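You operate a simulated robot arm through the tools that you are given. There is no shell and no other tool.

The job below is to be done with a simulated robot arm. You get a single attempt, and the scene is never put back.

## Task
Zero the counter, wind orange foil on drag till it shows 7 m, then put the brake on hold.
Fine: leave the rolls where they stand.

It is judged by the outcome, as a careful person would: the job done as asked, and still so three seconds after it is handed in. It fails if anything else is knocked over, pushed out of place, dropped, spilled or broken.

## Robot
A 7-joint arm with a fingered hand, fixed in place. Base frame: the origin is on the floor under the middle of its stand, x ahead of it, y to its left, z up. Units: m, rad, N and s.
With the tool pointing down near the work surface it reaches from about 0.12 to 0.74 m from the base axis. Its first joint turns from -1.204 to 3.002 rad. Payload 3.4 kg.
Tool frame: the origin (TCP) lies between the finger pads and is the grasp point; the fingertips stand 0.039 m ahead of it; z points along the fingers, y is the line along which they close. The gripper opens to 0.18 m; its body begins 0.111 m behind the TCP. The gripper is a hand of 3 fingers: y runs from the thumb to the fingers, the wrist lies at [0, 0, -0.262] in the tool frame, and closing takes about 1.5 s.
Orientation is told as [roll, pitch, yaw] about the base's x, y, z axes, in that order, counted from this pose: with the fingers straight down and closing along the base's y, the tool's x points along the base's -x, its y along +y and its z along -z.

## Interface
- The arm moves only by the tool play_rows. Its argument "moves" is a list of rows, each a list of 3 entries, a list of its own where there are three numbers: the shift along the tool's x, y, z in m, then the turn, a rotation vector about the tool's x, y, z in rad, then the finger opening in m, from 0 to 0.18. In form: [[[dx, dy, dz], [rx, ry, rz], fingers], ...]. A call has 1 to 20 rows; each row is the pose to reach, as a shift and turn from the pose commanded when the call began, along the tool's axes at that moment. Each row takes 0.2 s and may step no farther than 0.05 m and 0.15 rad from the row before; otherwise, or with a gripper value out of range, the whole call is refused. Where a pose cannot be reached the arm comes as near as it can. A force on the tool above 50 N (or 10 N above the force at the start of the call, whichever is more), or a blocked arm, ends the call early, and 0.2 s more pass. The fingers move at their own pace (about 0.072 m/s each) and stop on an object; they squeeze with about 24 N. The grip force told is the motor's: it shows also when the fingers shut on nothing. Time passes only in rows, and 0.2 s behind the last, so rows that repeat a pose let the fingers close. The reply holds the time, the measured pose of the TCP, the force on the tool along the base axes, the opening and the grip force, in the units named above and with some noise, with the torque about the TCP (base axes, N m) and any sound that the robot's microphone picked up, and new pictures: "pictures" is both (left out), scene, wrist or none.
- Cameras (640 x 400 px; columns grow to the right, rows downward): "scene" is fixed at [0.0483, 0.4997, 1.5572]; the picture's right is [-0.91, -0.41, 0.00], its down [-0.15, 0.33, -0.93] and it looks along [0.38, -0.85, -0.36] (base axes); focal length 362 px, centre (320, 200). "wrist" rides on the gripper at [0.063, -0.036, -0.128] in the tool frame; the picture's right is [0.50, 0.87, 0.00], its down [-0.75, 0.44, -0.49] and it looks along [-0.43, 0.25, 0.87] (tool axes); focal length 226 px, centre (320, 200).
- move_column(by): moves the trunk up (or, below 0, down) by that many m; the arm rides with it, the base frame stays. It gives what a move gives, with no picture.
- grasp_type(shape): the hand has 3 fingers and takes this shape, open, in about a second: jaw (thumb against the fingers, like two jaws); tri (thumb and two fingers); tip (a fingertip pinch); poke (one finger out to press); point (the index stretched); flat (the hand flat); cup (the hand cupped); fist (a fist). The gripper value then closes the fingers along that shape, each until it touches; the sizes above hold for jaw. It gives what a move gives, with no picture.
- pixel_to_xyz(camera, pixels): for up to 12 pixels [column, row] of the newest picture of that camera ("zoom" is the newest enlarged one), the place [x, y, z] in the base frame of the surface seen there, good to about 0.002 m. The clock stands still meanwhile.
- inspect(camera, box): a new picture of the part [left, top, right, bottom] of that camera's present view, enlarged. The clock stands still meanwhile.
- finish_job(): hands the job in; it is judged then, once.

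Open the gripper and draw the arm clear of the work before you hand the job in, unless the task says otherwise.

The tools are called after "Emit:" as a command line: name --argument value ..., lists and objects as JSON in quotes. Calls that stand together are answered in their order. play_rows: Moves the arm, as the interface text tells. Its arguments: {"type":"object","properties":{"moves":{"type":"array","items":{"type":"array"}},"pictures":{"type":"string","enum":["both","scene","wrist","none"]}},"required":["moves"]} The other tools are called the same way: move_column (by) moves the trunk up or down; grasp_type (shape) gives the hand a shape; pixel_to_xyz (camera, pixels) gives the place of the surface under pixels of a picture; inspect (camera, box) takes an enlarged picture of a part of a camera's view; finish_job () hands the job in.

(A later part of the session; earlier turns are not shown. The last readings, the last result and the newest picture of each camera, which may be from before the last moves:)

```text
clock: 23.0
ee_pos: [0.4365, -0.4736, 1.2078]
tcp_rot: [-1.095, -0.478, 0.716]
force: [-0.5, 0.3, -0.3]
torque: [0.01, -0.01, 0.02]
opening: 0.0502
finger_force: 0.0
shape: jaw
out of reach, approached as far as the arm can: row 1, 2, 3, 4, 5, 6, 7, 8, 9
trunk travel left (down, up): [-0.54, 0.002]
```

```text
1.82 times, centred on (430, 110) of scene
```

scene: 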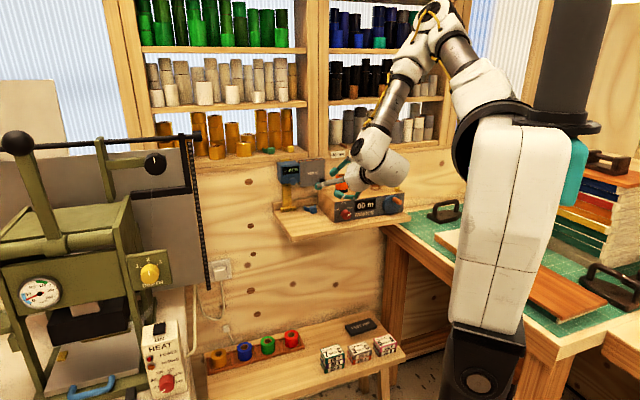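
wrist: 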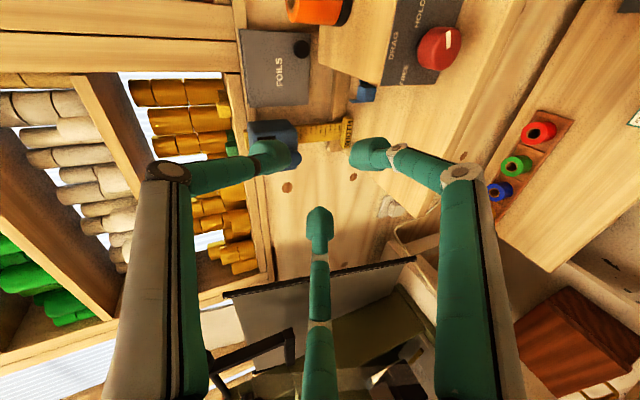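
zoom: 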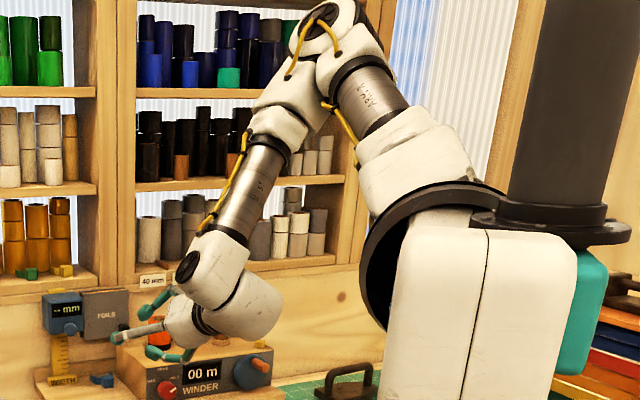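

The elbow azimuth (≈-1.21 rad) shows joint 1 at its limit, so the hand must point more towards -y. I re-orient to a pose leaning from the upper-left of the knob axis (25° off axis, yaw smaller), at ~6 cm retreat from the knob.

Emit:
play_rows --moves '[[[0.0105, 0.0049, 0.0027], [-0.0026, 0.031, -0.1154], 0.05], [[0.021, 0.0097, 0.0054], [-0.0052, 0.0621, -0.2309], 0.05], [[0.0315, 0.0146, 0.0082], [-0.0078, 0.0931, -0.3463], 0.05], [[0.042, 0.0195, 0.0109], [-0.0104, 0.1242, -0.4618], 0.05], [[0.0525, 0.0244, 0.0136], [-0.013, 0.1552, -0.5772], 0.05], [[0.0629, 0.0292, 0.0163], [-0.0156, 0.1862, -0.6926], 0.05], [[0.0734, 0.0341, 0.019], [-0.0182, 0.2173, -0.8081], 0.05], [[0.0839, 0.039, 0.0218], [-0.0208, 0.2483, -0.9235], 0.05], [[0.0944, 0.0438, 0.0245], [-0.0234, 0.2794, -1.039], 0.05], [[0.1049, 0.0487, 0.0272], [-0.026, 0.3104, -1.1544], 0.05], [[0.1049, 0.0487, 0.0272], [-0.026, 0.3104, -1.1544], 0.05]]' --pictures "both"

Emit:
inspect --camera "wrist" --box '[220, 60, 480, 220]'

```text
clock: 25.4
ee_pos: [0.3823, -0.5149, 1.1054]
tcp_rot: [-1.033, 0.692, 0.991]
force: [0.2, -0.1, 0.4]
torque: [-0.05, 0.0, 0.01]
opening: 0.0502
finger_force: 0.0
shape: jaw
trunk travel left (down, up): [-0.54, 0.002]
```

scene: 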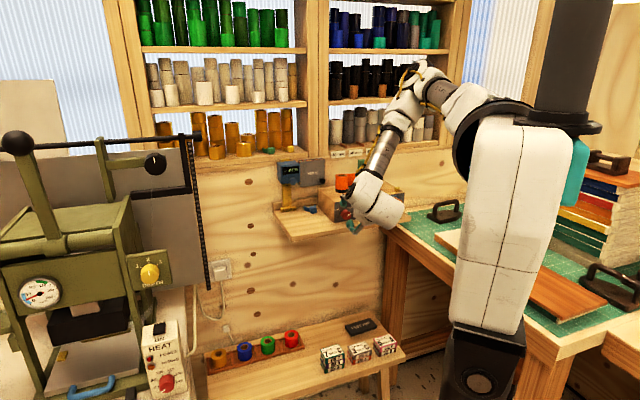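
wrist: 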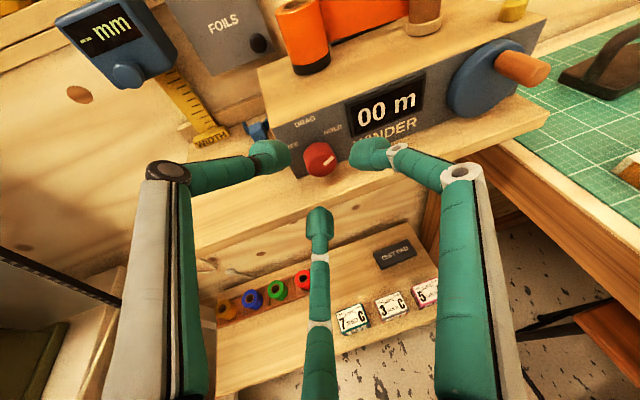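

```text
2.46 times, centred on (350, 140) of wrist
```

zoom: 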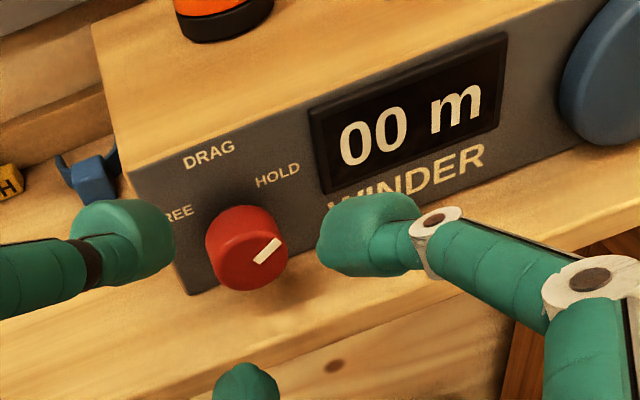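

Reached exactly. The wrist camera now looks straight at the knob, with the fingers around it. I measure the knob's face, rim and pointer here for precise centring.

Emit:
pixel_to_xyz --camera "zoom" --pixels '[[252, 255], [266, 252], [240, 235], [240, 280], [225, 260], [282, 262], [262, 284], [255, 225], [208, 235], [235, 207], [275, 240], [300, 280]]'

Emit:
inspect --camera "wrist" --box '[280, 120, 360, 185]'

Emit:
pixel_to_xyz --camera "zoom" --pixels '[[300, 220], [340, 220], [380, 220], [270, 220], [330, 150], [330, 280], [330, 330], [390, 160], [240, 260], [290, 310], [400, 300], [300, 110]]'

```text
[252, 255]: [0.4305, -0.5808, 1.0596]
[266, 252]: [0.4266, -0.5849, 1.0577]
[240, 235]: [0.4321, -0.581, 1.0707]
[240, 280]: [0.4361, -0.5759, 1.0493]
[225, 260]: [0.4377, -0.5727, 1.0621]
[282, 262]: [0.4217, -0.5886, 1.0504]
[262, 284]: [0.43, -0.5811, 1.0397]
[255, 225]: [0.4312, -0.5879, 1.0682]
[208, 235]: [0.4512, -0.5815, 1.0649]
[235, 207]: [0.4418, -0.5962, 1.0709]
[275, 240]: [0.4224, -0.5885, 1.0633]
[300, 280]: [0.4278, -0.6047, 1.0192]
```

```text
6.15 times, centred on (320, 152) of wrist
```

zoom: 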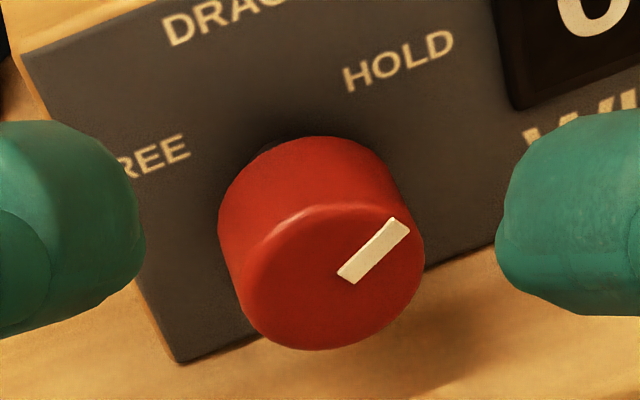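

```text
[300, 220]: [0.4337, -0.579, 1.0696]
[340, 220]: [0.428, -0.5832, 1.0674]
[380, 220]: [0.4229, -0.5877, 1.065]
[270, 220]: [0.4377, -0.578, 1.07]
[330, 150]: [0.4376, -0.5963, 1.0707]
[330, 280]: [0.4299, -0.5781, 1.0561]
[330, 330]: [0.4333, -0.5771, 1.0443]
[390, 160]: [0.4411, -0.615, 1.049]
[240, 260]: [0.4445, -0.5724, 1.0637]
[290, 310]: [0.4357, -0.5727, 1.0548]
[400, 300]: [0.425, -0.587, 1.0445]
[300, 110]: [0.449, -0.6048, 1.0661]
```

The knob's centre is about s=0.0335, z=1.056 with radius ≈0.015. The fingertips look thick (~0.025), so I measure a fingertip's size before going near the shelf.

Emit:
inspect --camera "wrist" --box '[220, 100, 440, 260]'

Emit:
pixel_to_xyz --camera "zoom" --pixels '[[378, 150], [435, 110], [440, 195], [480, 120], [485, 190], [200, 150], [150, 120], [155, 195], [290, 305], [255, 335], [330, 335], [290, 390]]'

```text
2.50 times, centred on (330, 180) of wrist
```

zoom: 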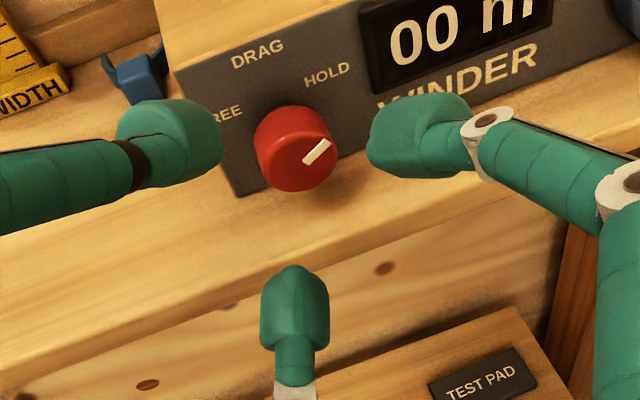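

```text
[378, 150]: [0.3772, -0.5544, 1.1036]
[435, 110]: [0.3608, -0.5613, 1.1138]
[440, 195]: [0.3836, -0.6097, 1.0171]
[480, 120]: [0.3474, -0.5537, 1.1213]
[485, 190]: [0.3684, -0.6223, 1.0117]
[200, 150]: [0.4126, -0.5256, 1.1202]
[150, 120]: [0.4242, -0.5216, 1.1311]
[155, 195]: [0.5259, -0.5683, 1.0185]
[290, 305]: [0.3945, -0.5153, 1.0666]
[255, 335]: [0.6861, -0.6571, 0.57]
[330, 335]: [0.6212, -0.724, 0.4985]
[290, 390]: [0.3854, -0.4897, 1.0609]
```

The fingertip diameter is about 0.023 m, so I'll turn the knob in two ~35° bites keeping the lower fingers ≥40° off straight-down. I roll the hand +61° about its own axis here in free space and narrow the opening.

Emit:
play_rows --moves '[[[0, 0, 0], [0, 0, 0.1331], 0.045], [[0, 0, 0], [0, 0, 0.2662], 0.042], [[0, 0, 0], [0, 0, 0.3994], 0.042], [[0, 0, 0], [0, 0, 0.5325], 0.042], [[0, 0, 0], [0, 0, 0.6656], 0.042], [[0, 0, 0], [0, 0, 0.7988], 0.042], [[0, 0, 0], [0, 0, 0.9319], 0.042], [[0, 0, 0], [0, 0, 1.065], 0.042], [[0, 0, 0], [0, 0, 1.065], 0.042]]' --pictures "both"

Emit:
inspect --camera "wrist" --box '[220, 90, 440, 250]'

```text
clock: 27.4
ee_pos: [0.3826, -0.5133, 1.1054]
tcp_rot: [-1.147, -0.276, 0.503]
force: [0.1, -0.1, 0.3]
torque: [-0.01, -0.01, 0.03]
opening: 0.0423
finger_force: 0.1
shape: jaw
trunk travel left (down, up): [-0.54, 0.002]
```

scene: 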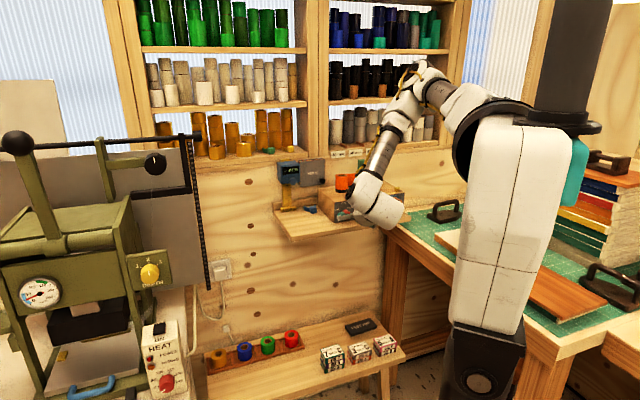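
wrist: 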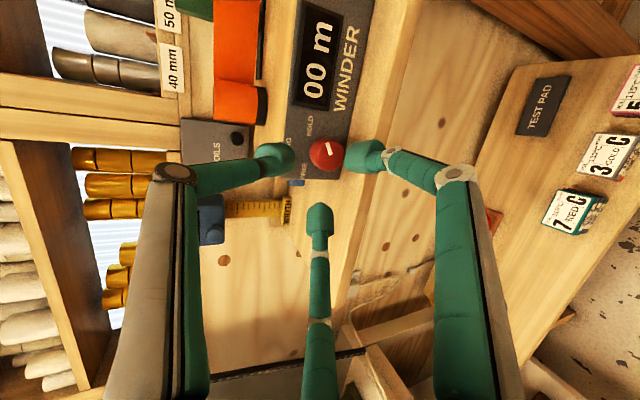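

```text
2.50 times, centred on (330, 170) of wrist
```

zoom: 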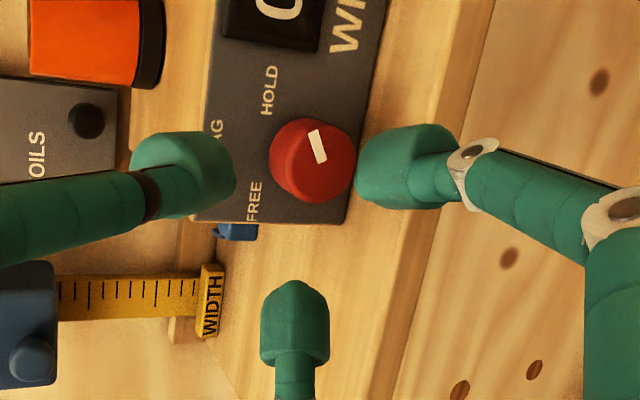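

The hand rolled as planned. I re-measure the knob face in this wrist view to verify alignment before approaching.

Emit:
pixel_to_xyz --camera "zoom" --pixels '[[320, 165], [300, 165], [340, 165], [320, 140], [320, 190], [350, 160], [282, 160], [312, 148], [324, 155], [215, 215], [340, 222], [262, 90]]'

Emit:
inspect --camera "wrist" --box '[290, 120, 370, 190]'

```text
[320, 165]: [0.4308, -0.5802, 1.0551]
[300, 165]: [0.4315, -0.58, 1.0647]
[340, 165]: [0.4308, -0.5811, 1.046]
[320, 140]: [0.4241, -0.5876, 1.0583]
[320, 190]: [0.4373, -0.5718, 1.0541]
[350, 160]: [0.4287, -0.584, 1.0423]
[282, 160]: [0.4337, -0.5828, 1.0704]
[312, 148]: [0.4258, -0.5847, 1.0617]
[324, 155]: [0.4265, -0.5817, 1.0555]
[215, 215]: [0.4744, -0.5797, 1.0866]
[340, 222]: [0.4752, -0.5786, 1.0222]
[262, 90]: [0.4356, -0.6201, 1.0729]
```

```text
5.71 times, centred on (330, 155) of wrist
```

zoom: 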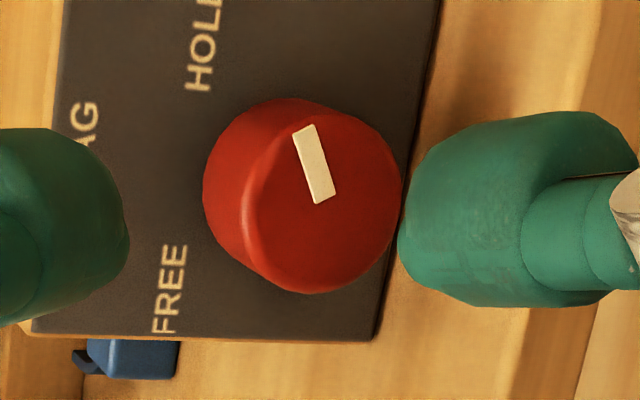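

pixel_to_xyz agrees with the earlier knob position, but my projection suggests a few mm difference between reported and true TCP height. I measure all three fingertips in this view to fit the true tool axis.

Emit:
inspect --camera "wrist" --box '[240, 110, 400, 250]'

Emit:
pixel_to_xyz --camera "zoom" --pixels '[[205, 160], [180, 130], [180, 190], [410, 160], [430, 120], [435, 190], [318, 285], [295, 310], [340, 310], [318, 300], [318, 340], [150, 150]]'

```text
2.86 times, centred on (320, 180) of wrist
```

zoom: 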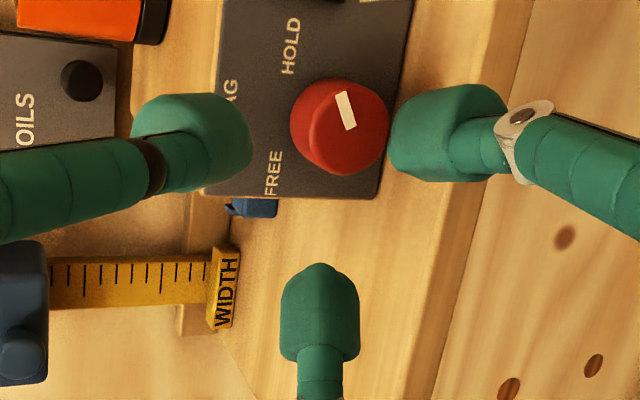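

```text
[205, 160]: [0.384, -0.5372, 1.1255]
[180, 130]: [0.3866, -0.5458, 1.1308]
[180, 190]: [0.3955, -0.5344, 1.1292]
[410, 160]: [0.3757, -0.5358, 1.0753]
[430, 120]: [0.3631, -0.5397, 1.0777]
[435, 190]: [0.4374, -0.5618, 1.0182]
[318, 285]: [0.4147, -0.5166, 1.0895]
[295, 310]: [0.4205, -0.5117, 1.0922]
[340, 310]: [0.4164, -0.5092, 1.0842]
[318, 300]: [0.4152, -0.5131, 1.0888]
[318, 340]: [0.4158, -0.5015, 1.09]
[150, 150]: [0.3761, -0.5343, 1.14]
```

The fingertips are symmetric about the reported TCP, so measurements are trustworthy. I advance half-way toward the knob with a small lateral correction, narrowing to 0.038, and check again.

Emit:
play_rows --moves '[[[0.0008, 0.004, 0.01], [0, 0, 0], 0.038], [[0.0016, 0.0085, 0.022], [0, 0, 0], 0.038], [[0.0016, 0.0085, 0.035], [0, 0, 0], 0.038], [[0.0016, 0.0085, 0.035], [0, 0, 0], 0.038]]' --pictures "wrist"

Emit:
inspect --camera "wrist" --box '[240, 110, 400, 250]'

Emit:
inspect --camera "scene" --box '[300, 160, 420, 240]'

```text
clock: 28.4
ee_pos: [0.4002, -0.5349, 1.0841]
tcp_rot: [-1.149, -0.272, 0.507]
force: [0.2, 0.6, 0.6]
torque: [-0.02, 0.01, -0.04]
opening: 0.0383
finger_force: 0.1
shape: jaw
trunk travel left (down, up): [-0.54, 0.002]
```

wrist: 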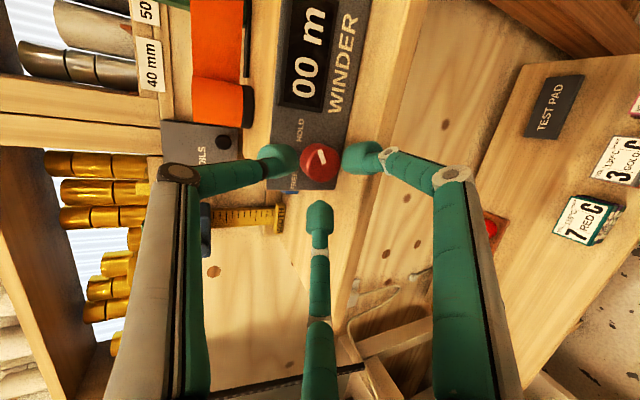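

```text
2.86 times, centred on (320, 180) of wrist
```

zoom: 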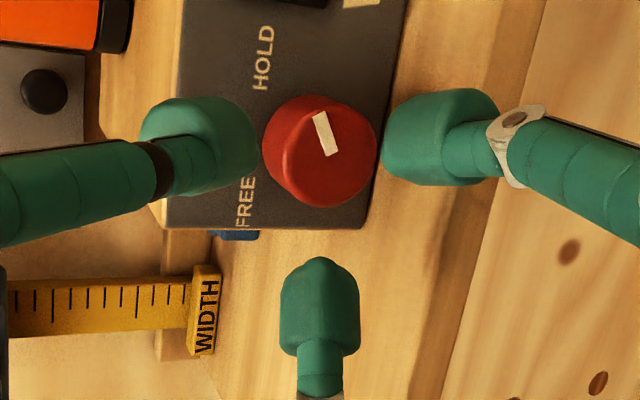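

```text
5.00 times, centred on (360, 200) of scene
```

zoom: 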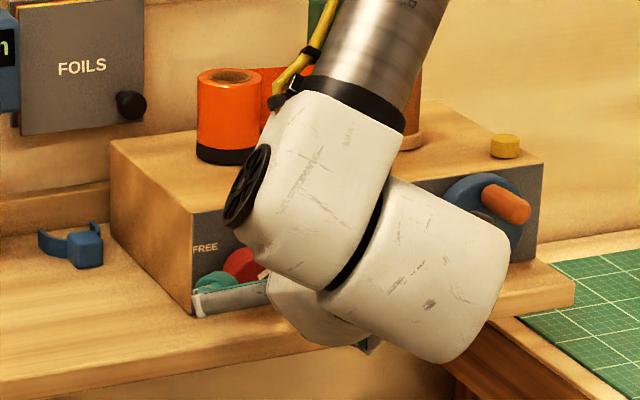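

The knob is now centred on the tool axis to about 1 mm. I advance the remaining 39 mm in small steps watching the force.

Emit:
play_rows --moves '[[[0, -0.0001, 0.01], [0, 0, 0], 0.038], [[0, -0.0002, 0.02], [0, 0, 0], 0.038], [[0, -0.0004, 0.03], [0, 0, 0], 0.038], [[0, -0.0004, 0.039], [0, 0, 0], 0.038], [[0, -0.0004, 0.039], [0, 0, 0], 0.038]]' --pictures "wrist"

Emit:
inspect --camera "wrist" --box '[240, 110, 400, 250]'

Emit:
inspect --camera "scene" --box '[300, 160, 420, 240]'

```text
clock: 29.6
ee_pos: [0.4214, -0.566, 1.0665]
tcp_rot: [-1.148, -0.271, 0.505]
force: [0.0, -0.3, -0.6]
torque: [0.0, -0.03, 0.0]
opening: 0.0384
finger_force: 0.0
shape: jaw
trunk travel left (down, up): [-0.54, 0.002]
```

wrist: 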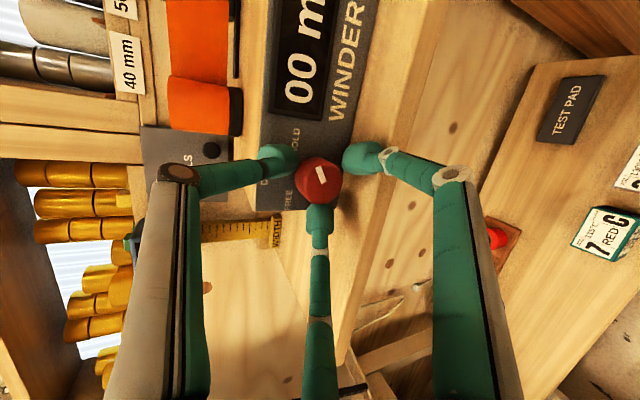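

```text
2.86 times, centred on (320, 180) of wrist
```

zoom: 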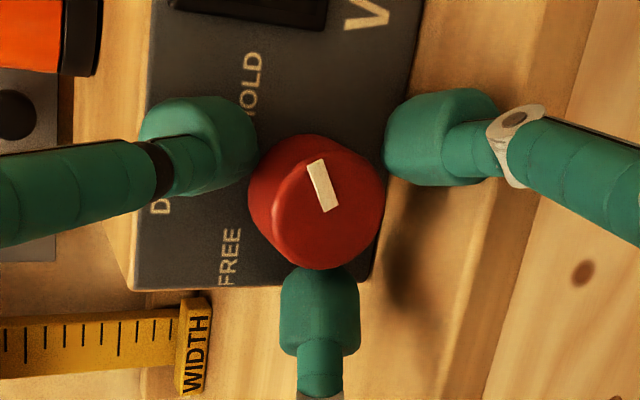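

```text
5.00 times, centred on (360, 200) of scene
```

zoom: 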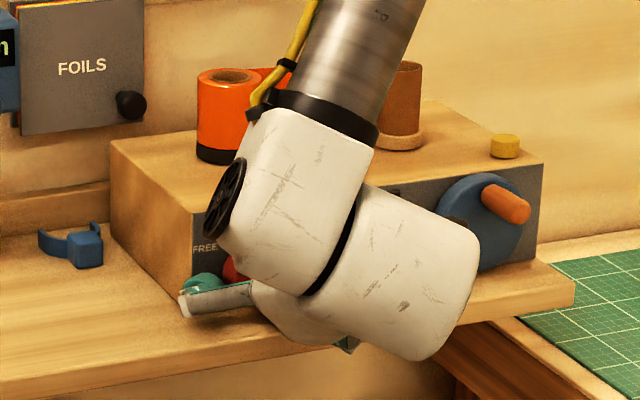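

The knob sits centred among the three fingertips with no contact forces. I close the fingers on it.

Emit:
play_rows --moves '[[[0, 0, 0], [0, 0, 0], 0.03], [[0, 0, 0], [0, 0, 0], 0.02], [[0, 0, 0], [0, 0, 0], 0.01], [[0, 0, 0], [0, 0, 0], 0.0], [[0, 0, 0], [0, 0, 0], 0.0]]' --pictures "wrist"

Emit:
inspect --camera "wrist" --box '[240, 110, 400, 250]'

```text
clock: 30.8
ee_pos: [0.4222, -0.5636, 1.0674]
tcp_rot: [-1.146, -0.271, 0.507]
force: [2.2, -2.4, -1.1]
torque: [-0.12, -0.1, 0.08]
opening: 0.0292
finger_force: 24.4
shape: jaw
trunk travel left (down, up): [-0.54, 0.002]
```

wrist: 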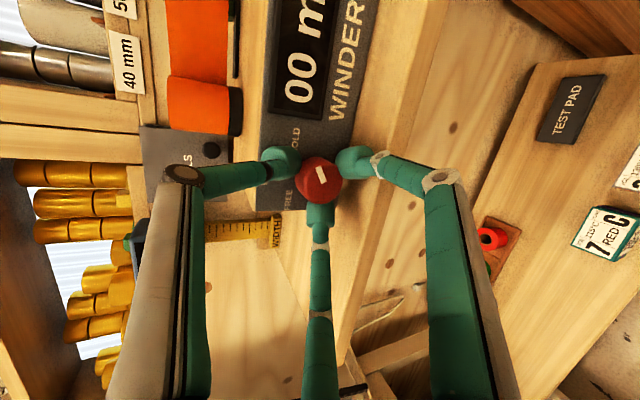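

```text
2.86 times, centred on (320, 180) of wrist
```

zoom: 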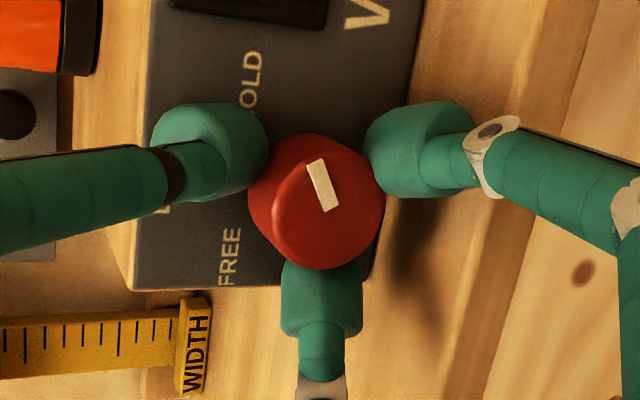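

Gripped (opening 0.029, 24 N). I begin turning counter-clockwise about the knob axis: first 19°, then check.

Emit:
play_rows --moves '[[[-0.0009, 0.001, 0.0001], [0.0293, 0.0361, -0.0997], 0.0], [[-0.0018, 0.0022, 0.0003], [0.0585, 0.0722, -0.1994], 0.0], [[-0.0025, 0.0033, 0.0005], [0.0878, 0.1083, -0.2991], 0.0], [[-0.0025, 0.0033, 0.0005], [0.0878, 0.1083, -0.2991], 0.0]]' --pictures "wrist"

Emit:
inspect --camera "wrist" --box '[240, 110, 400, 250]'

```text
clock: 31.8
ee_pos: [0.4222, -0.5673, 1.094]
tcp_rot: [-1.248, 0.046, 0.509]
force: [0.0, 0.4, -0.2]
torque: [-0.01, 0.04, -0.07]
opening: 0.0176
finger_force: 24.1
shape: jaw
out of reach, approached as far as the arm can: row 1, 2, 3, 4
trunk travel left (down, up): [-0.54, 0.002]
```

wrist: 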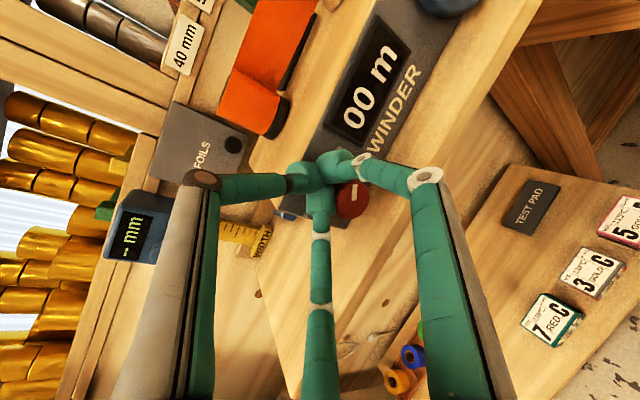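

```text
2.86 times, centred on (320, 180) of wrist
```

zoom: 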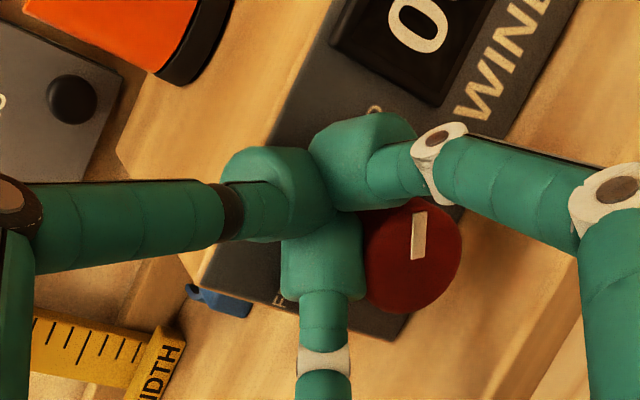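

The arm ran into a wrist limit (hand forced up ~3 cm), so the fingers slipped off the top of the knob; the trunk is too high for this pose. I back straight off along the tool axis and open slightly.

Emit:
play_rows --moves '[[[0, 0, -0.02], [0, 0, 0], 0.03], [[0, 0, -0.045], [0, 0, 0], 0.042], [[0, 0, -0.07], [0, 0, 0], 0.042], [[0, 0, -0.09], [0, 0, 0], 0.042], [[0, 0, -0.09], [0, 0, 0], 0.042]]' --pictures "both"

Emit:
inspect --camera "wrist" --box '[260, 80, 460, 240]'

```text
clock: 33.0
ee_pos: [0.384, -0.4977, 1.1199]
tcp_rot: [-1.233, 0.043, 0.513]
force: [0.8, 0.6, 0.7]
torque: [-0.04, 0.03, -0.04]
opening: 0.0419
finger_force: 0.0
shape: jaw
trunk travel left (down, up): [-0.54, 0.002]
```

scene: 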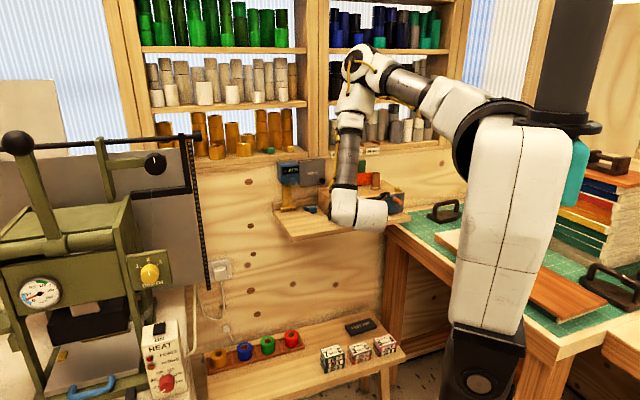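
wrist: 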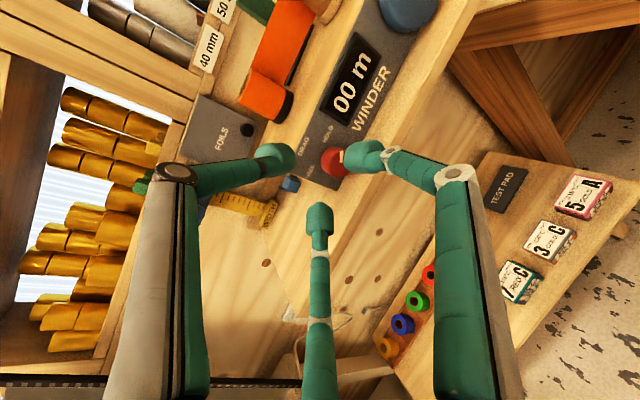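

```text
2.50 times, centred on (360, 160) of wrist
```

zoom: 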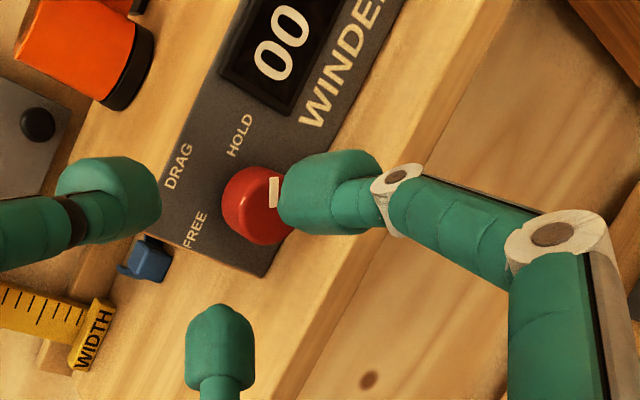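

Still 00 m and the knob looks unmoved. The hand is clear in front of the shelf, so I lower the trunk by 0.2 m to give the wrist a better working height.

Emit:
move_column --by -0.2

```text
clock: 35.1
ee_pos: [0.3839, -0.4927, 0.9203]
tcp_rot: [-1.241, 0.046, 0.516]
force: [-0.8, -0.4, 0.8]
torque: [0.0, -0.02, 0.0]
opening: 0.0417
finger_force: 0.1
shape: jaw
trunk travel left (down, up): [-0.34, 0.202]
```

I raise the hand straight back up in front of the shelf to z≈1.11.

Emit:
play_rows --moves '[[[0.0018, -0.0379, -0.0128], [0, 0, 0], 0.042], [[0.0037, -0.0758, -0.0256], [0, 0, 0], 0.042], [[0.0055, -0.1136, -0.0384], [0, 0, 0], 0.042], [[0.0074, -0.1515, -0.0512], [0, 0, 0], 0.042], [[0.0087, -0.1799, -0.0608], [0, 0, 0], 0.042], [[0.0087, -0.1799, -0.0608], [0, 0, 0], 0.042]]' --pictures "both"

Emit:
inspect --camera "wrist" --box '[260, 80, 460, 240]'

```text
clock: 36.5
ee_pos: [0.3842, -0.495, 1.1085]
tcp_rot: [-1.236, 0.045, 0.516]
force: [0.6, 0.5, 0.5]
torque: [-0.03, 0.02, -0.04]
opening: 0.0418
finger_force: 0.0
shape: jaw
trunk travel left (down, up): [-0.34, 0.202]
```

scene: 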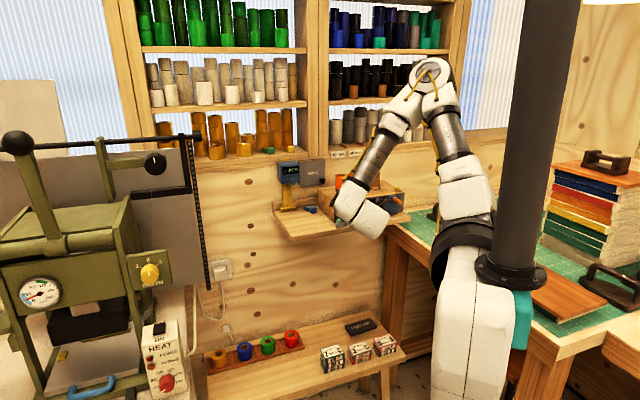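
wrist: 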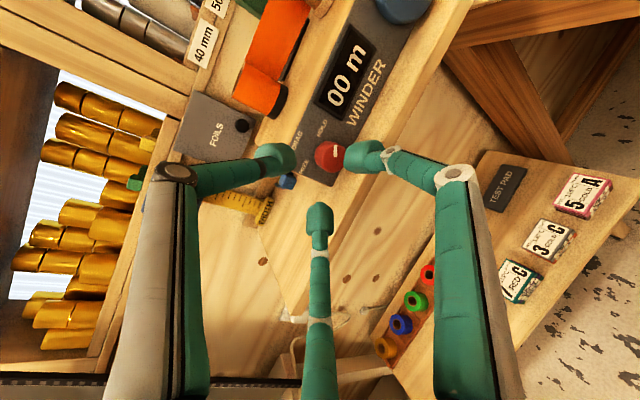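

```text
2.50 times, centred on (360, 160) of wrist
```

zoom: 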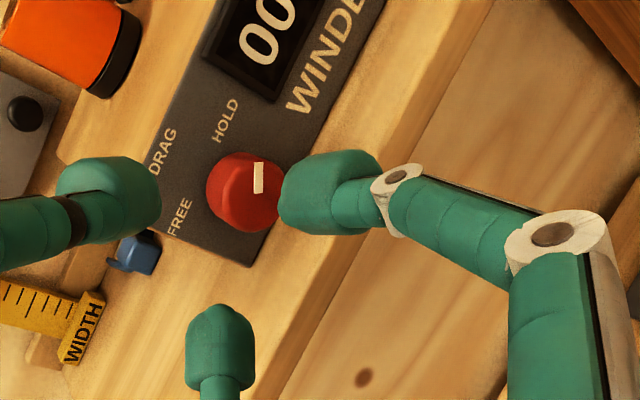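

The pointer is still at HOLD and all poses are now reached. I test the planned end orientation (38° further counter-clockwise overall) at 5 cm in front of the knob before gripping again.

Emit:
play_rows --moves '[[[-0.0026, 0.0058, 0.0096], [0.022, 0.0271, -0.0748], 0.042], [[-0.0052, 0.0117, 0.0192], [0.0439, 0.0542, -0.1496], 0.042], [[-0.0077, 0.0175, 0.0287], [0.0659, 0.0813, -0.2243], 0.042], [[-0.0103, 0.0233, 0.0383], [0.0878, 0.1084, -0.2991], 0.042], [[-0.0103, 0.0233, 0.0383], [0.0878, 0.1084, -0.2991], 0.042]]' --pictures "wrist"

Emit:
inspect --camera "wrist" --box '[240, 100, 400, 240]'

```text
clock: 37.7
ee_pos: [0.4059, -0.5159, 1.0752]
tcp_rot: [-1.329, 0.361, 0.497]
force: [0.3, 0.1, 0.3]
torque: [0.0, 0.0, 0.04]
opening: 0.0418
finger_force: 0.0
shape: jaw
trunk travel left (down, up): [-0.34, 0.202]
```

wrist: 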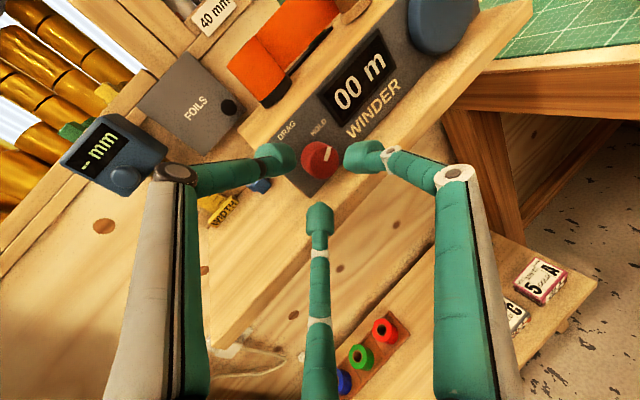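

```text
2.86 times, centred on (320, 170) of wrist
```

zoom: 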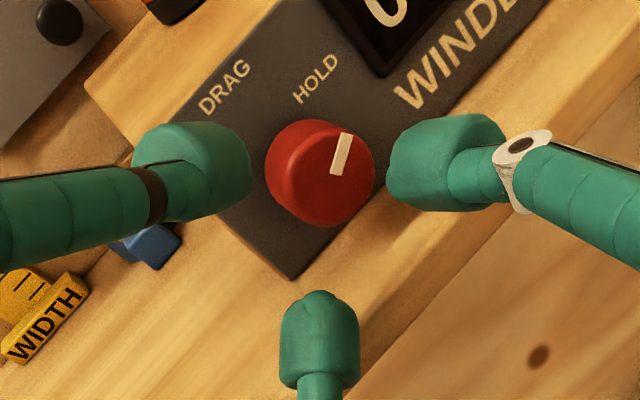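

The end orientation is reachable and the knob is centred. I rotate back clockwise by 38° to the starting grip orientation, still 5 cm out.

Emit:
play_rows --moves '[[[0.0038, -0.0013, 0.0006], [-0.0353, -0.0435, 0.1202], 0.042], [[0.0077, -0.0025, 0.0011], [-0.0705, -0.0871, 0.2404], 0.042], [[0.0115, -0.0038, 0.0017], [-0.1058, -0.1306, 0.3605], 0.04], [[0.0154, -0.005, 0.0022], [-0.141, -0.1742, 0.4807], 0.038], [[0.0192, -0.0063, 0.0028], [-0.1763, -0.2177, 0.6009], 0.038], [[0.0192, -0.0063, 0.0028], [-0.1763, -0.2177, 0.6009], 0.038]]' --pictures "wrist"

Emit:
inspect --camera "wrist" --box '[240, 100, 400, 240]'

```text
clock: 39.1
ee_pos: [0.3938, -0.5237, 1.0899]
tcp_rot: [-1.152, -0.275, 0.506]
force: [0.3, 0.9, -0.4]
torque: [0.0, 0.02, 0.03]
opening: 0.0381
finger_force: 0.0
shape: jaw
trunk travel left (down, up): [-0.34, 0.202]
```

wrist: 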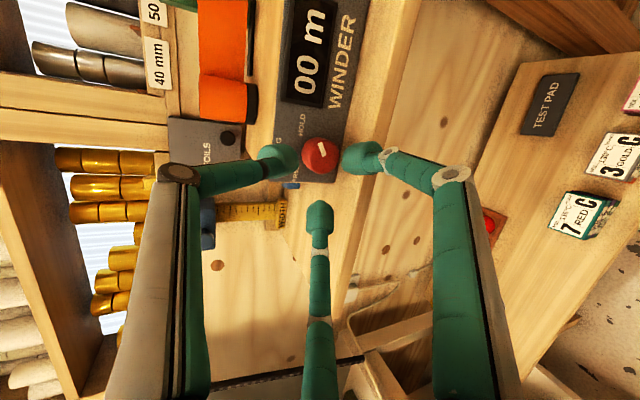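

```text
2.86 times, centred on (320, 170) of wrist
```

zoom: 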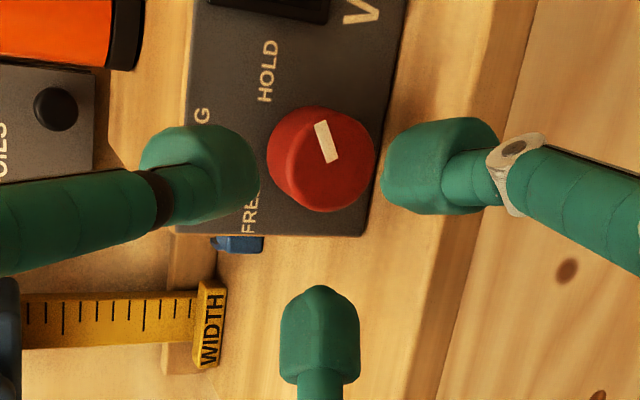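

Aligned again. I advance 53 mm onto the knob and then close the fingers.

Emit:
play_rows --moves '[[[0.0002, 0.0003, 0.014], [0, 0, 0], 0.038], [[0.0004, 0.0005, 0.028], [0, 0, 0], 0.038], [[0.0006, 0.0008, 0.042], [0, 0, 0], 0.038], [[0.0008, 0.001, 0.053], [0, 0, 0], 0.038], [[0.0008, 0.001, 0.053], [0, 0, 0], 0.038], [[0.0008, 0.001, 0.053], [0, 0, 0], 0.025], [[0.0008, 0.001, 0.053], [0, 0, 0], 0.01], [[0.0008, 0.001, 0.053], [0, 0, 0], 0.0], [[0.0008, 0.001, 0.053], [0, 0, 0], 0.0], [[0.0008, 0.001, 0.053], [0, 0, 0], 0.0]]' --pictures "wrist"

Emit:
inspect --camera "wrist" --box '[240, 110, 400, 250]'

```text
clock: 41.3
ee_pos: [0.4215, -0.5678, 1.0621]
tcp_rot: [-1.147, -0.275, 0.504]
force: [4.6, -10.9, -4.9]
torque: [0.1, 0.07, 0.01]
opening: 0.0267
finger_force: 23.3
shape: jaw
trunk travel left (down, up): [-0.34, 0.202]
```

wrist: 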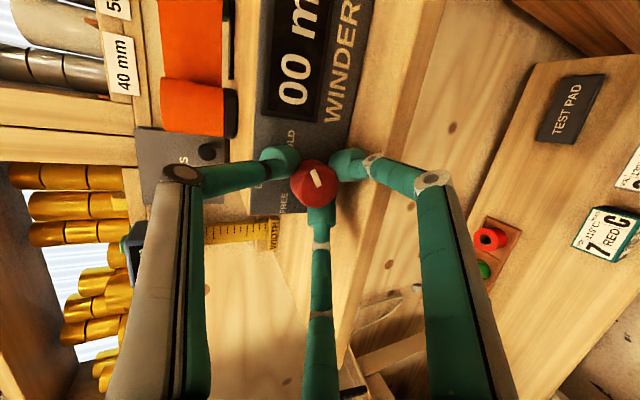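

```text
2.86 times, centred on (320, 180) of wrist
```

zoom: 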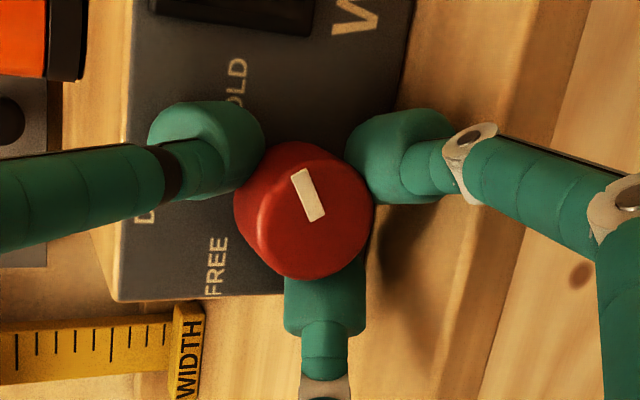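

Gripped again (23 N, ~11 N pull toward the panel). I turn counter-clockwise about the knob axis in small steps with a slight upward bias, first 19°.

Emit:
play_rows --moves '[[[-0.001, 0.0, -0.0003], [0.0293, 0.0361, -0.0997], 0.0], [[-0.002, 0.0, -0.0006], [0.0585, 0.0722, -0.1994], 0.0], [[-0.0026, 0.001, -0.0004], [0.0878, 0.1083, -0.2991], 0.0], [[-0.0026, 0.001, -0.0004], [0.0878, 0.1083, -0.2991], 0.0]]' --pictures "wrist"

Emit:
inspect --camera "wrist" --box '[240, 110, 400, 250]'

```text
clock: 42.3
ee_pos: [0.4239, -0.5666, 1.0621]
tcp_rot: [-1.236, 0.044, 0.515]
force: [5.3, -13.0, -8.8]
torque: [0.11, 0.11, -0.06]
opening: 0.0261
finger_force: 24.3
shape: jaw
trunk travel left (down, up): [-0.34, 0.202]
```

wrist: 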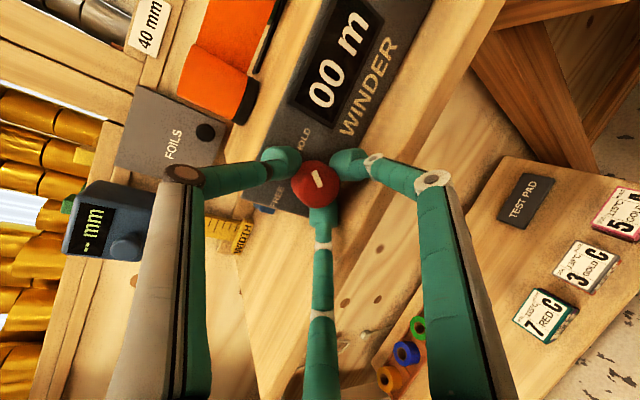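

```text
2.86 times, centred on (320, 180) of wrist
```

zoom: 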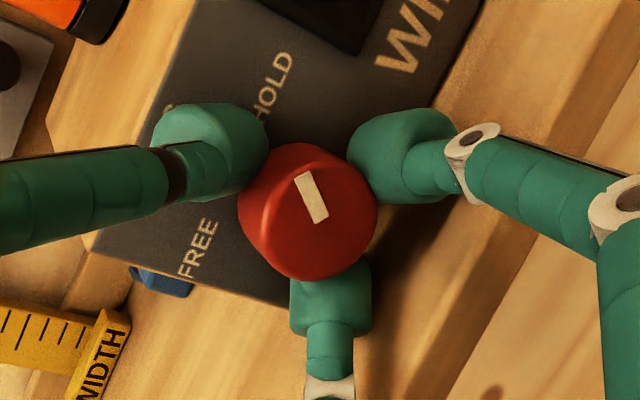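

The knob turned together with the hand (pointer fixed in hand view while the panel rotated). I continue another ~23°.

Emit:
play_rows --moves '[[[-0.0008, 0.0009, 0.0001], [0.0293, 0.0361, -0.0997], 0.0], [[-0.0015, 0.0018, 0.0002], [0.0585, 0.0722, -0.1994], 0.0], [[-0.0021, 0.0028, 0.0004], [0.0878, 0.1083, -0.2991], 0.0], [[-0.0024, 0.0034, 0.0005], [0.1064, 0.1313, -0.3626], 0.0], [[-0.0024, 0.0034, 0.0005], [0.1064, 0.1313, -0.3626], 0.0]]' --pictures "wrist"

Emit:
inspect --camera "wrist" --box '[240, 110, 400, 250]'

Emit:
inspect --camera "scene" --box '[300, 160, 420, 240]'

```text
clock: 43.0
ee_pos: [0.4291, -0.5531, 1.1165]
tcp_rot: [-1.347, 0.139, 0.492]
force: [-0.7, -1.0, 0.4]
torque: [-0.03, -0.05, -0.01]
opening: 0.0159
finger_force: 24.4
shape: jaw
trunk travel left (down, up): [-0.34, 0.202]
stopped in row 3: the force on the tool passed its limit at 59 N (the readings are from after the stop); the commanded pose is now the measured one
```

wrist: 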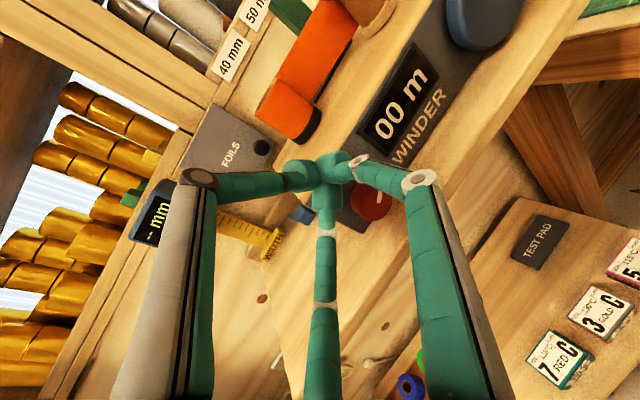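

```text
2.86 times, centred on (320, 180) of wrist
```

zoom: 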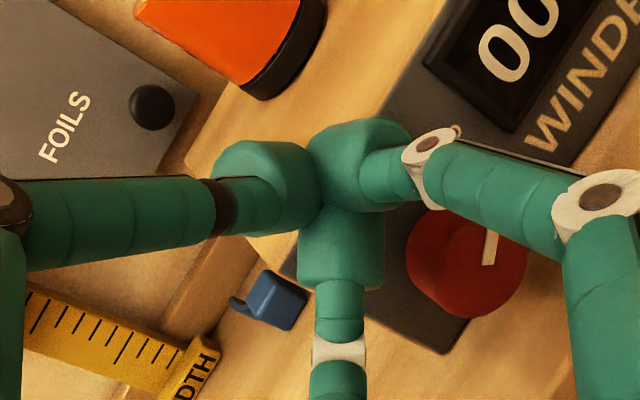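

```text
5.00 times, centred on (360, 200) of scene
```

zoom: 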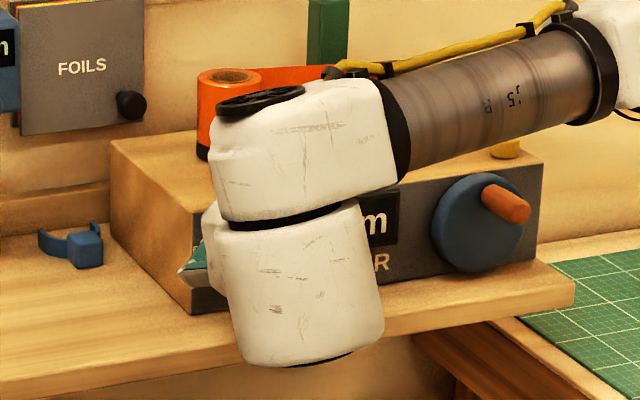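

The arm abruptly changed its elbow configuration and the hand slipped off (force stop); the winder itself looks unmoved. I take a full look before anything else.

Emit:
play_rows --moves '[[[0, 0, 0], [0, 0, 0], 0.042], [[0, 0, 0], [0, 0, 0], 0.042]]' --pictures "both"

Emit:
inspect --camera "wrist" --box '[280, 100, 480, 260]'

Emit:
inspect --camera "scene" --box '[260, 20, 560, 250]'

```text
clock: 43.6
ee_pos: [0.4301, -0.5636, 1.1105]
tcp_rot: [-1.338, 0.132, 0.49]
force: [-0.7, 0.0, 0.3]
torque: [0.02, -0.03, 0.04]
opening: 0.0418
finger_force: 0.1
shape: jaw
trunk travel left (down, up): [-0.34, 0.202]
```

scene: 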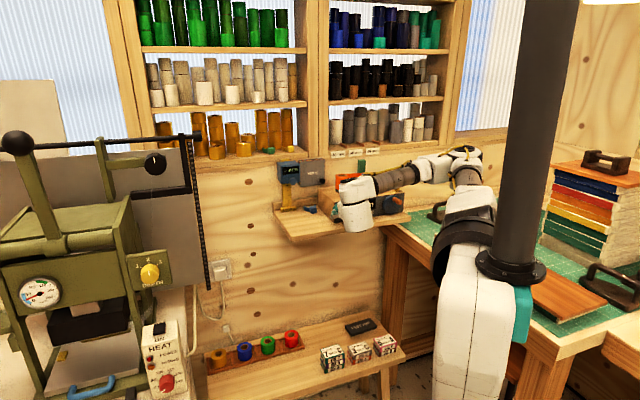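
wrist: 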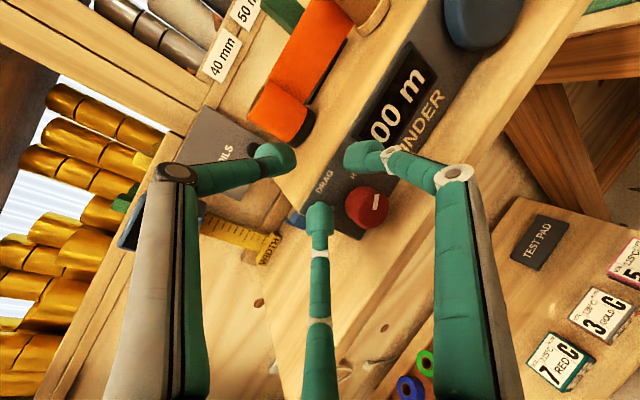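

```text
2.50 times, centred on (380, 180) of wrist
```

zoom: 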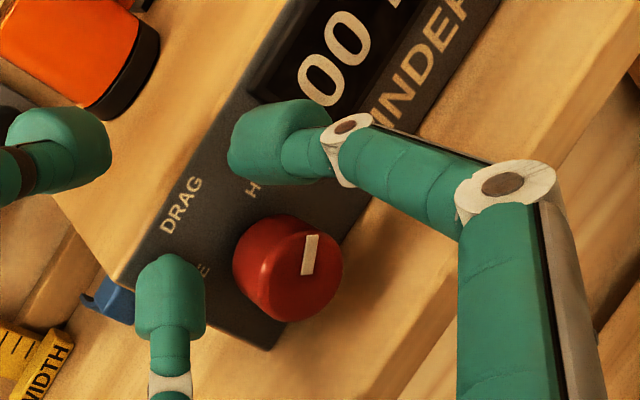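

```text
1.74 times, centred on (410, 135) of scene
```

zoom: 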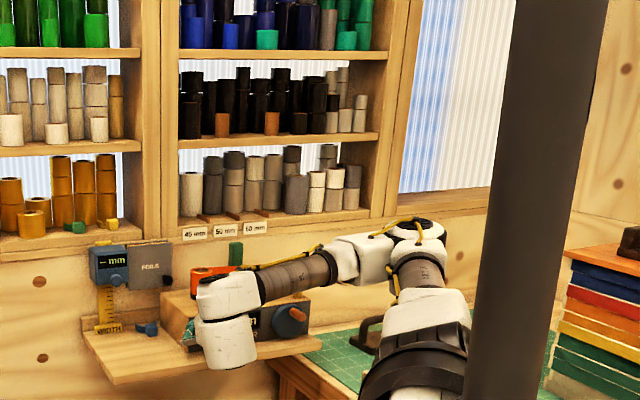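

The knob pointer is back at HOLD (it springs back from a partial turn), nothing else moved. I retreat along the tool axis in small steps to open space.

Emit:
play_rows --moves '[[[0, 0, -0.02], [0, 0, 0], 0.042], [[0, 0, -0.04], [0, 0, 0], 0.042], [[0, 0, -0.06], [0, 0, 0], 0.042], [[0, -0.01, -0.08], [0, 0, 0], 0.042], [[0, -0.01, -0.08], [0, 0, 0], 0.042]]' --pictures "scene"

Emit:
pixel_to_xyz --camera "scene" --pixels '[[466, 155], [430, 167], [395, 180], [358, 190], [358, 215], [468, 175], [470, 210]]'

```text
clock: 44.8
ee_pos: [0.3987, -0.4878, 1.1415]
tcp_rot: [-1.339, 0.136, 0.491]
force: [1.1, 0.2, 0.4]
torque: [0.0, -0.01, -0.03]
opening: 0.0418
finger_force: 0.0
shape: jaw
trunk travel left (down, up): [-0.34, 0.202]
```

scene: 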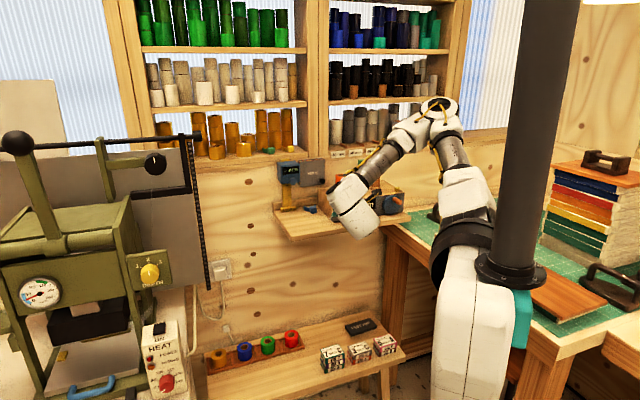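

```text
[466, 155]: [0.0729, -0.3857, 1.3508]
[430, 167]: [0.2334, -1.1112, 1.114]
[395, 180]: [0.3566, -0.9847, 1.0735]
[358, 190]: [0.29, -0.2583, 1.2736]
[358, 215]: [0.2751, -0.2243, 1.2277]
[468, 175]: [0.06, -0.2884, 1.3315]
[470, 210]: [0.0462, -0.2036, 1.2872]
```

The elbow is back up. Plan change: turn the knob with one fingertip pressed on its top and dragged along its rim (no shelf problem, comfortable pose). I move to a relaxed pose (roll -0.9, yaw 0) in free space.

Emit:
play_rows --moves '[[[-0.004, -0.0096, -0.0047], [-0.0771, 0.0644, 0.0561], 0.042], [[-0.0079, -0.0191, -0.0095], [-0.1542, 0.1288, 0.1122], 0.042], [[-0.0119, -0.0287, -0.0142], [-0.2313, 0.1932, 0.1683], 0.042], [[-0.0158, -0.0382, -0.0189], [-0.3084, 0.2575, 0.2244], 0.042], [[-0.0198, -0.0478, -0.0237], [-0.3855, 0.3219, 0.2805], 0.042], [[-0.0237, -0.0573, -0.0284], [-0.4626, 0.3863, 0.3366], 0.042], [[-0.0237, -0.0573, -0.0284], [-0.4626, 0.3863, 0.3366], 0.042]]' --pictures "none"

Emit:
grasp_type --shape "poke"

Emit:
play_rows --moves '[[[0, 0, 0], [0, 0, 0], 0.18], [[0, 0, 0], [0, 0, 0], 0.18]]' --pictures "both"

Emit:
inspect --camera "scene" --box '[270, 90, 430, 240]'

```text
clock: 46.4
ee_pos: [0.4196, -0.4624, 1.1976]
tcp_rot: [-0.898, 0.0, -0.001]
force: [0.2, 0.1, -0.9]
torque: [0.0, 0.01, -0.01]
opening: 0.0414
finger_force: 0.0
shape: jaw
trunk travel left (down, up): [-0.34, 0.202]
```

```text
clock: 47.3
ee_pos: [0.4204, -0.462, 1.1979]
tcp_rot: [-0.901, 0.001, 0.0]
force: [0.0, 1.4, -0.8]
torque: [0.0, -0.02, 0.01]
opening: 0.0001
finger_force: 0.0
shape: poke
trunk travel left (down, up): [-0.34, 0.202]
```

```text
clock: 47.9
ee_pos: [0.42, -0.462, 1.199]
tcp_rot: [-0.901, 0.0, 0.0]
force: [0.0, -0.1, -1.4]
torque: [0.0, 0.02, 0.0]
opening: 0.0
finger_force: 0.2
shape: poke
trunk travel left (down, up): [-0.34, 0.202]
```

scene: 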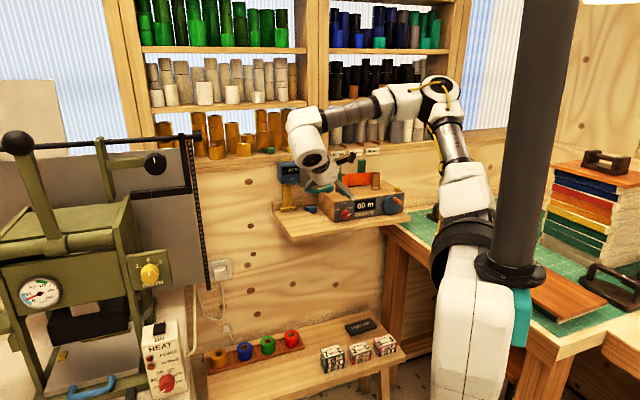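
wrist: 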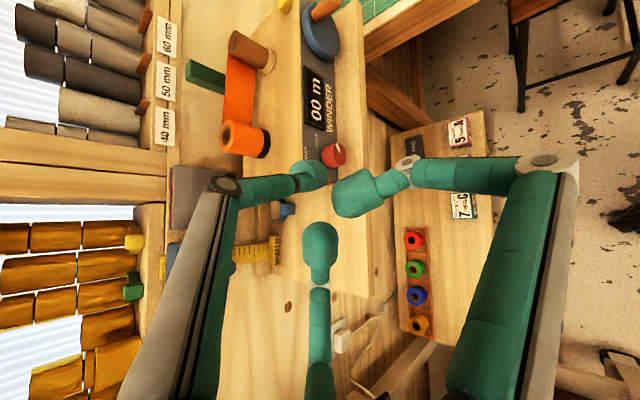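

```text
2.67 times, centred on (350, 165) of scene
```

zoom: 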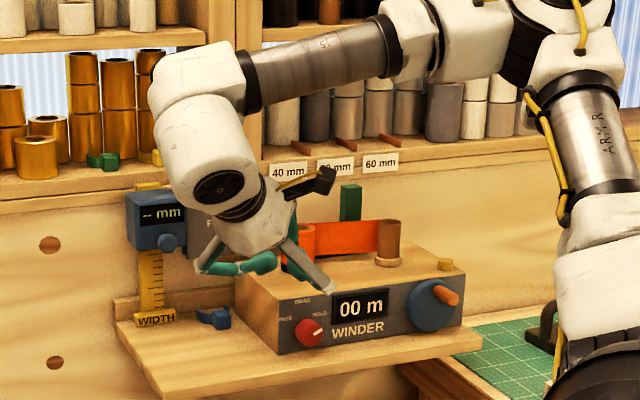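

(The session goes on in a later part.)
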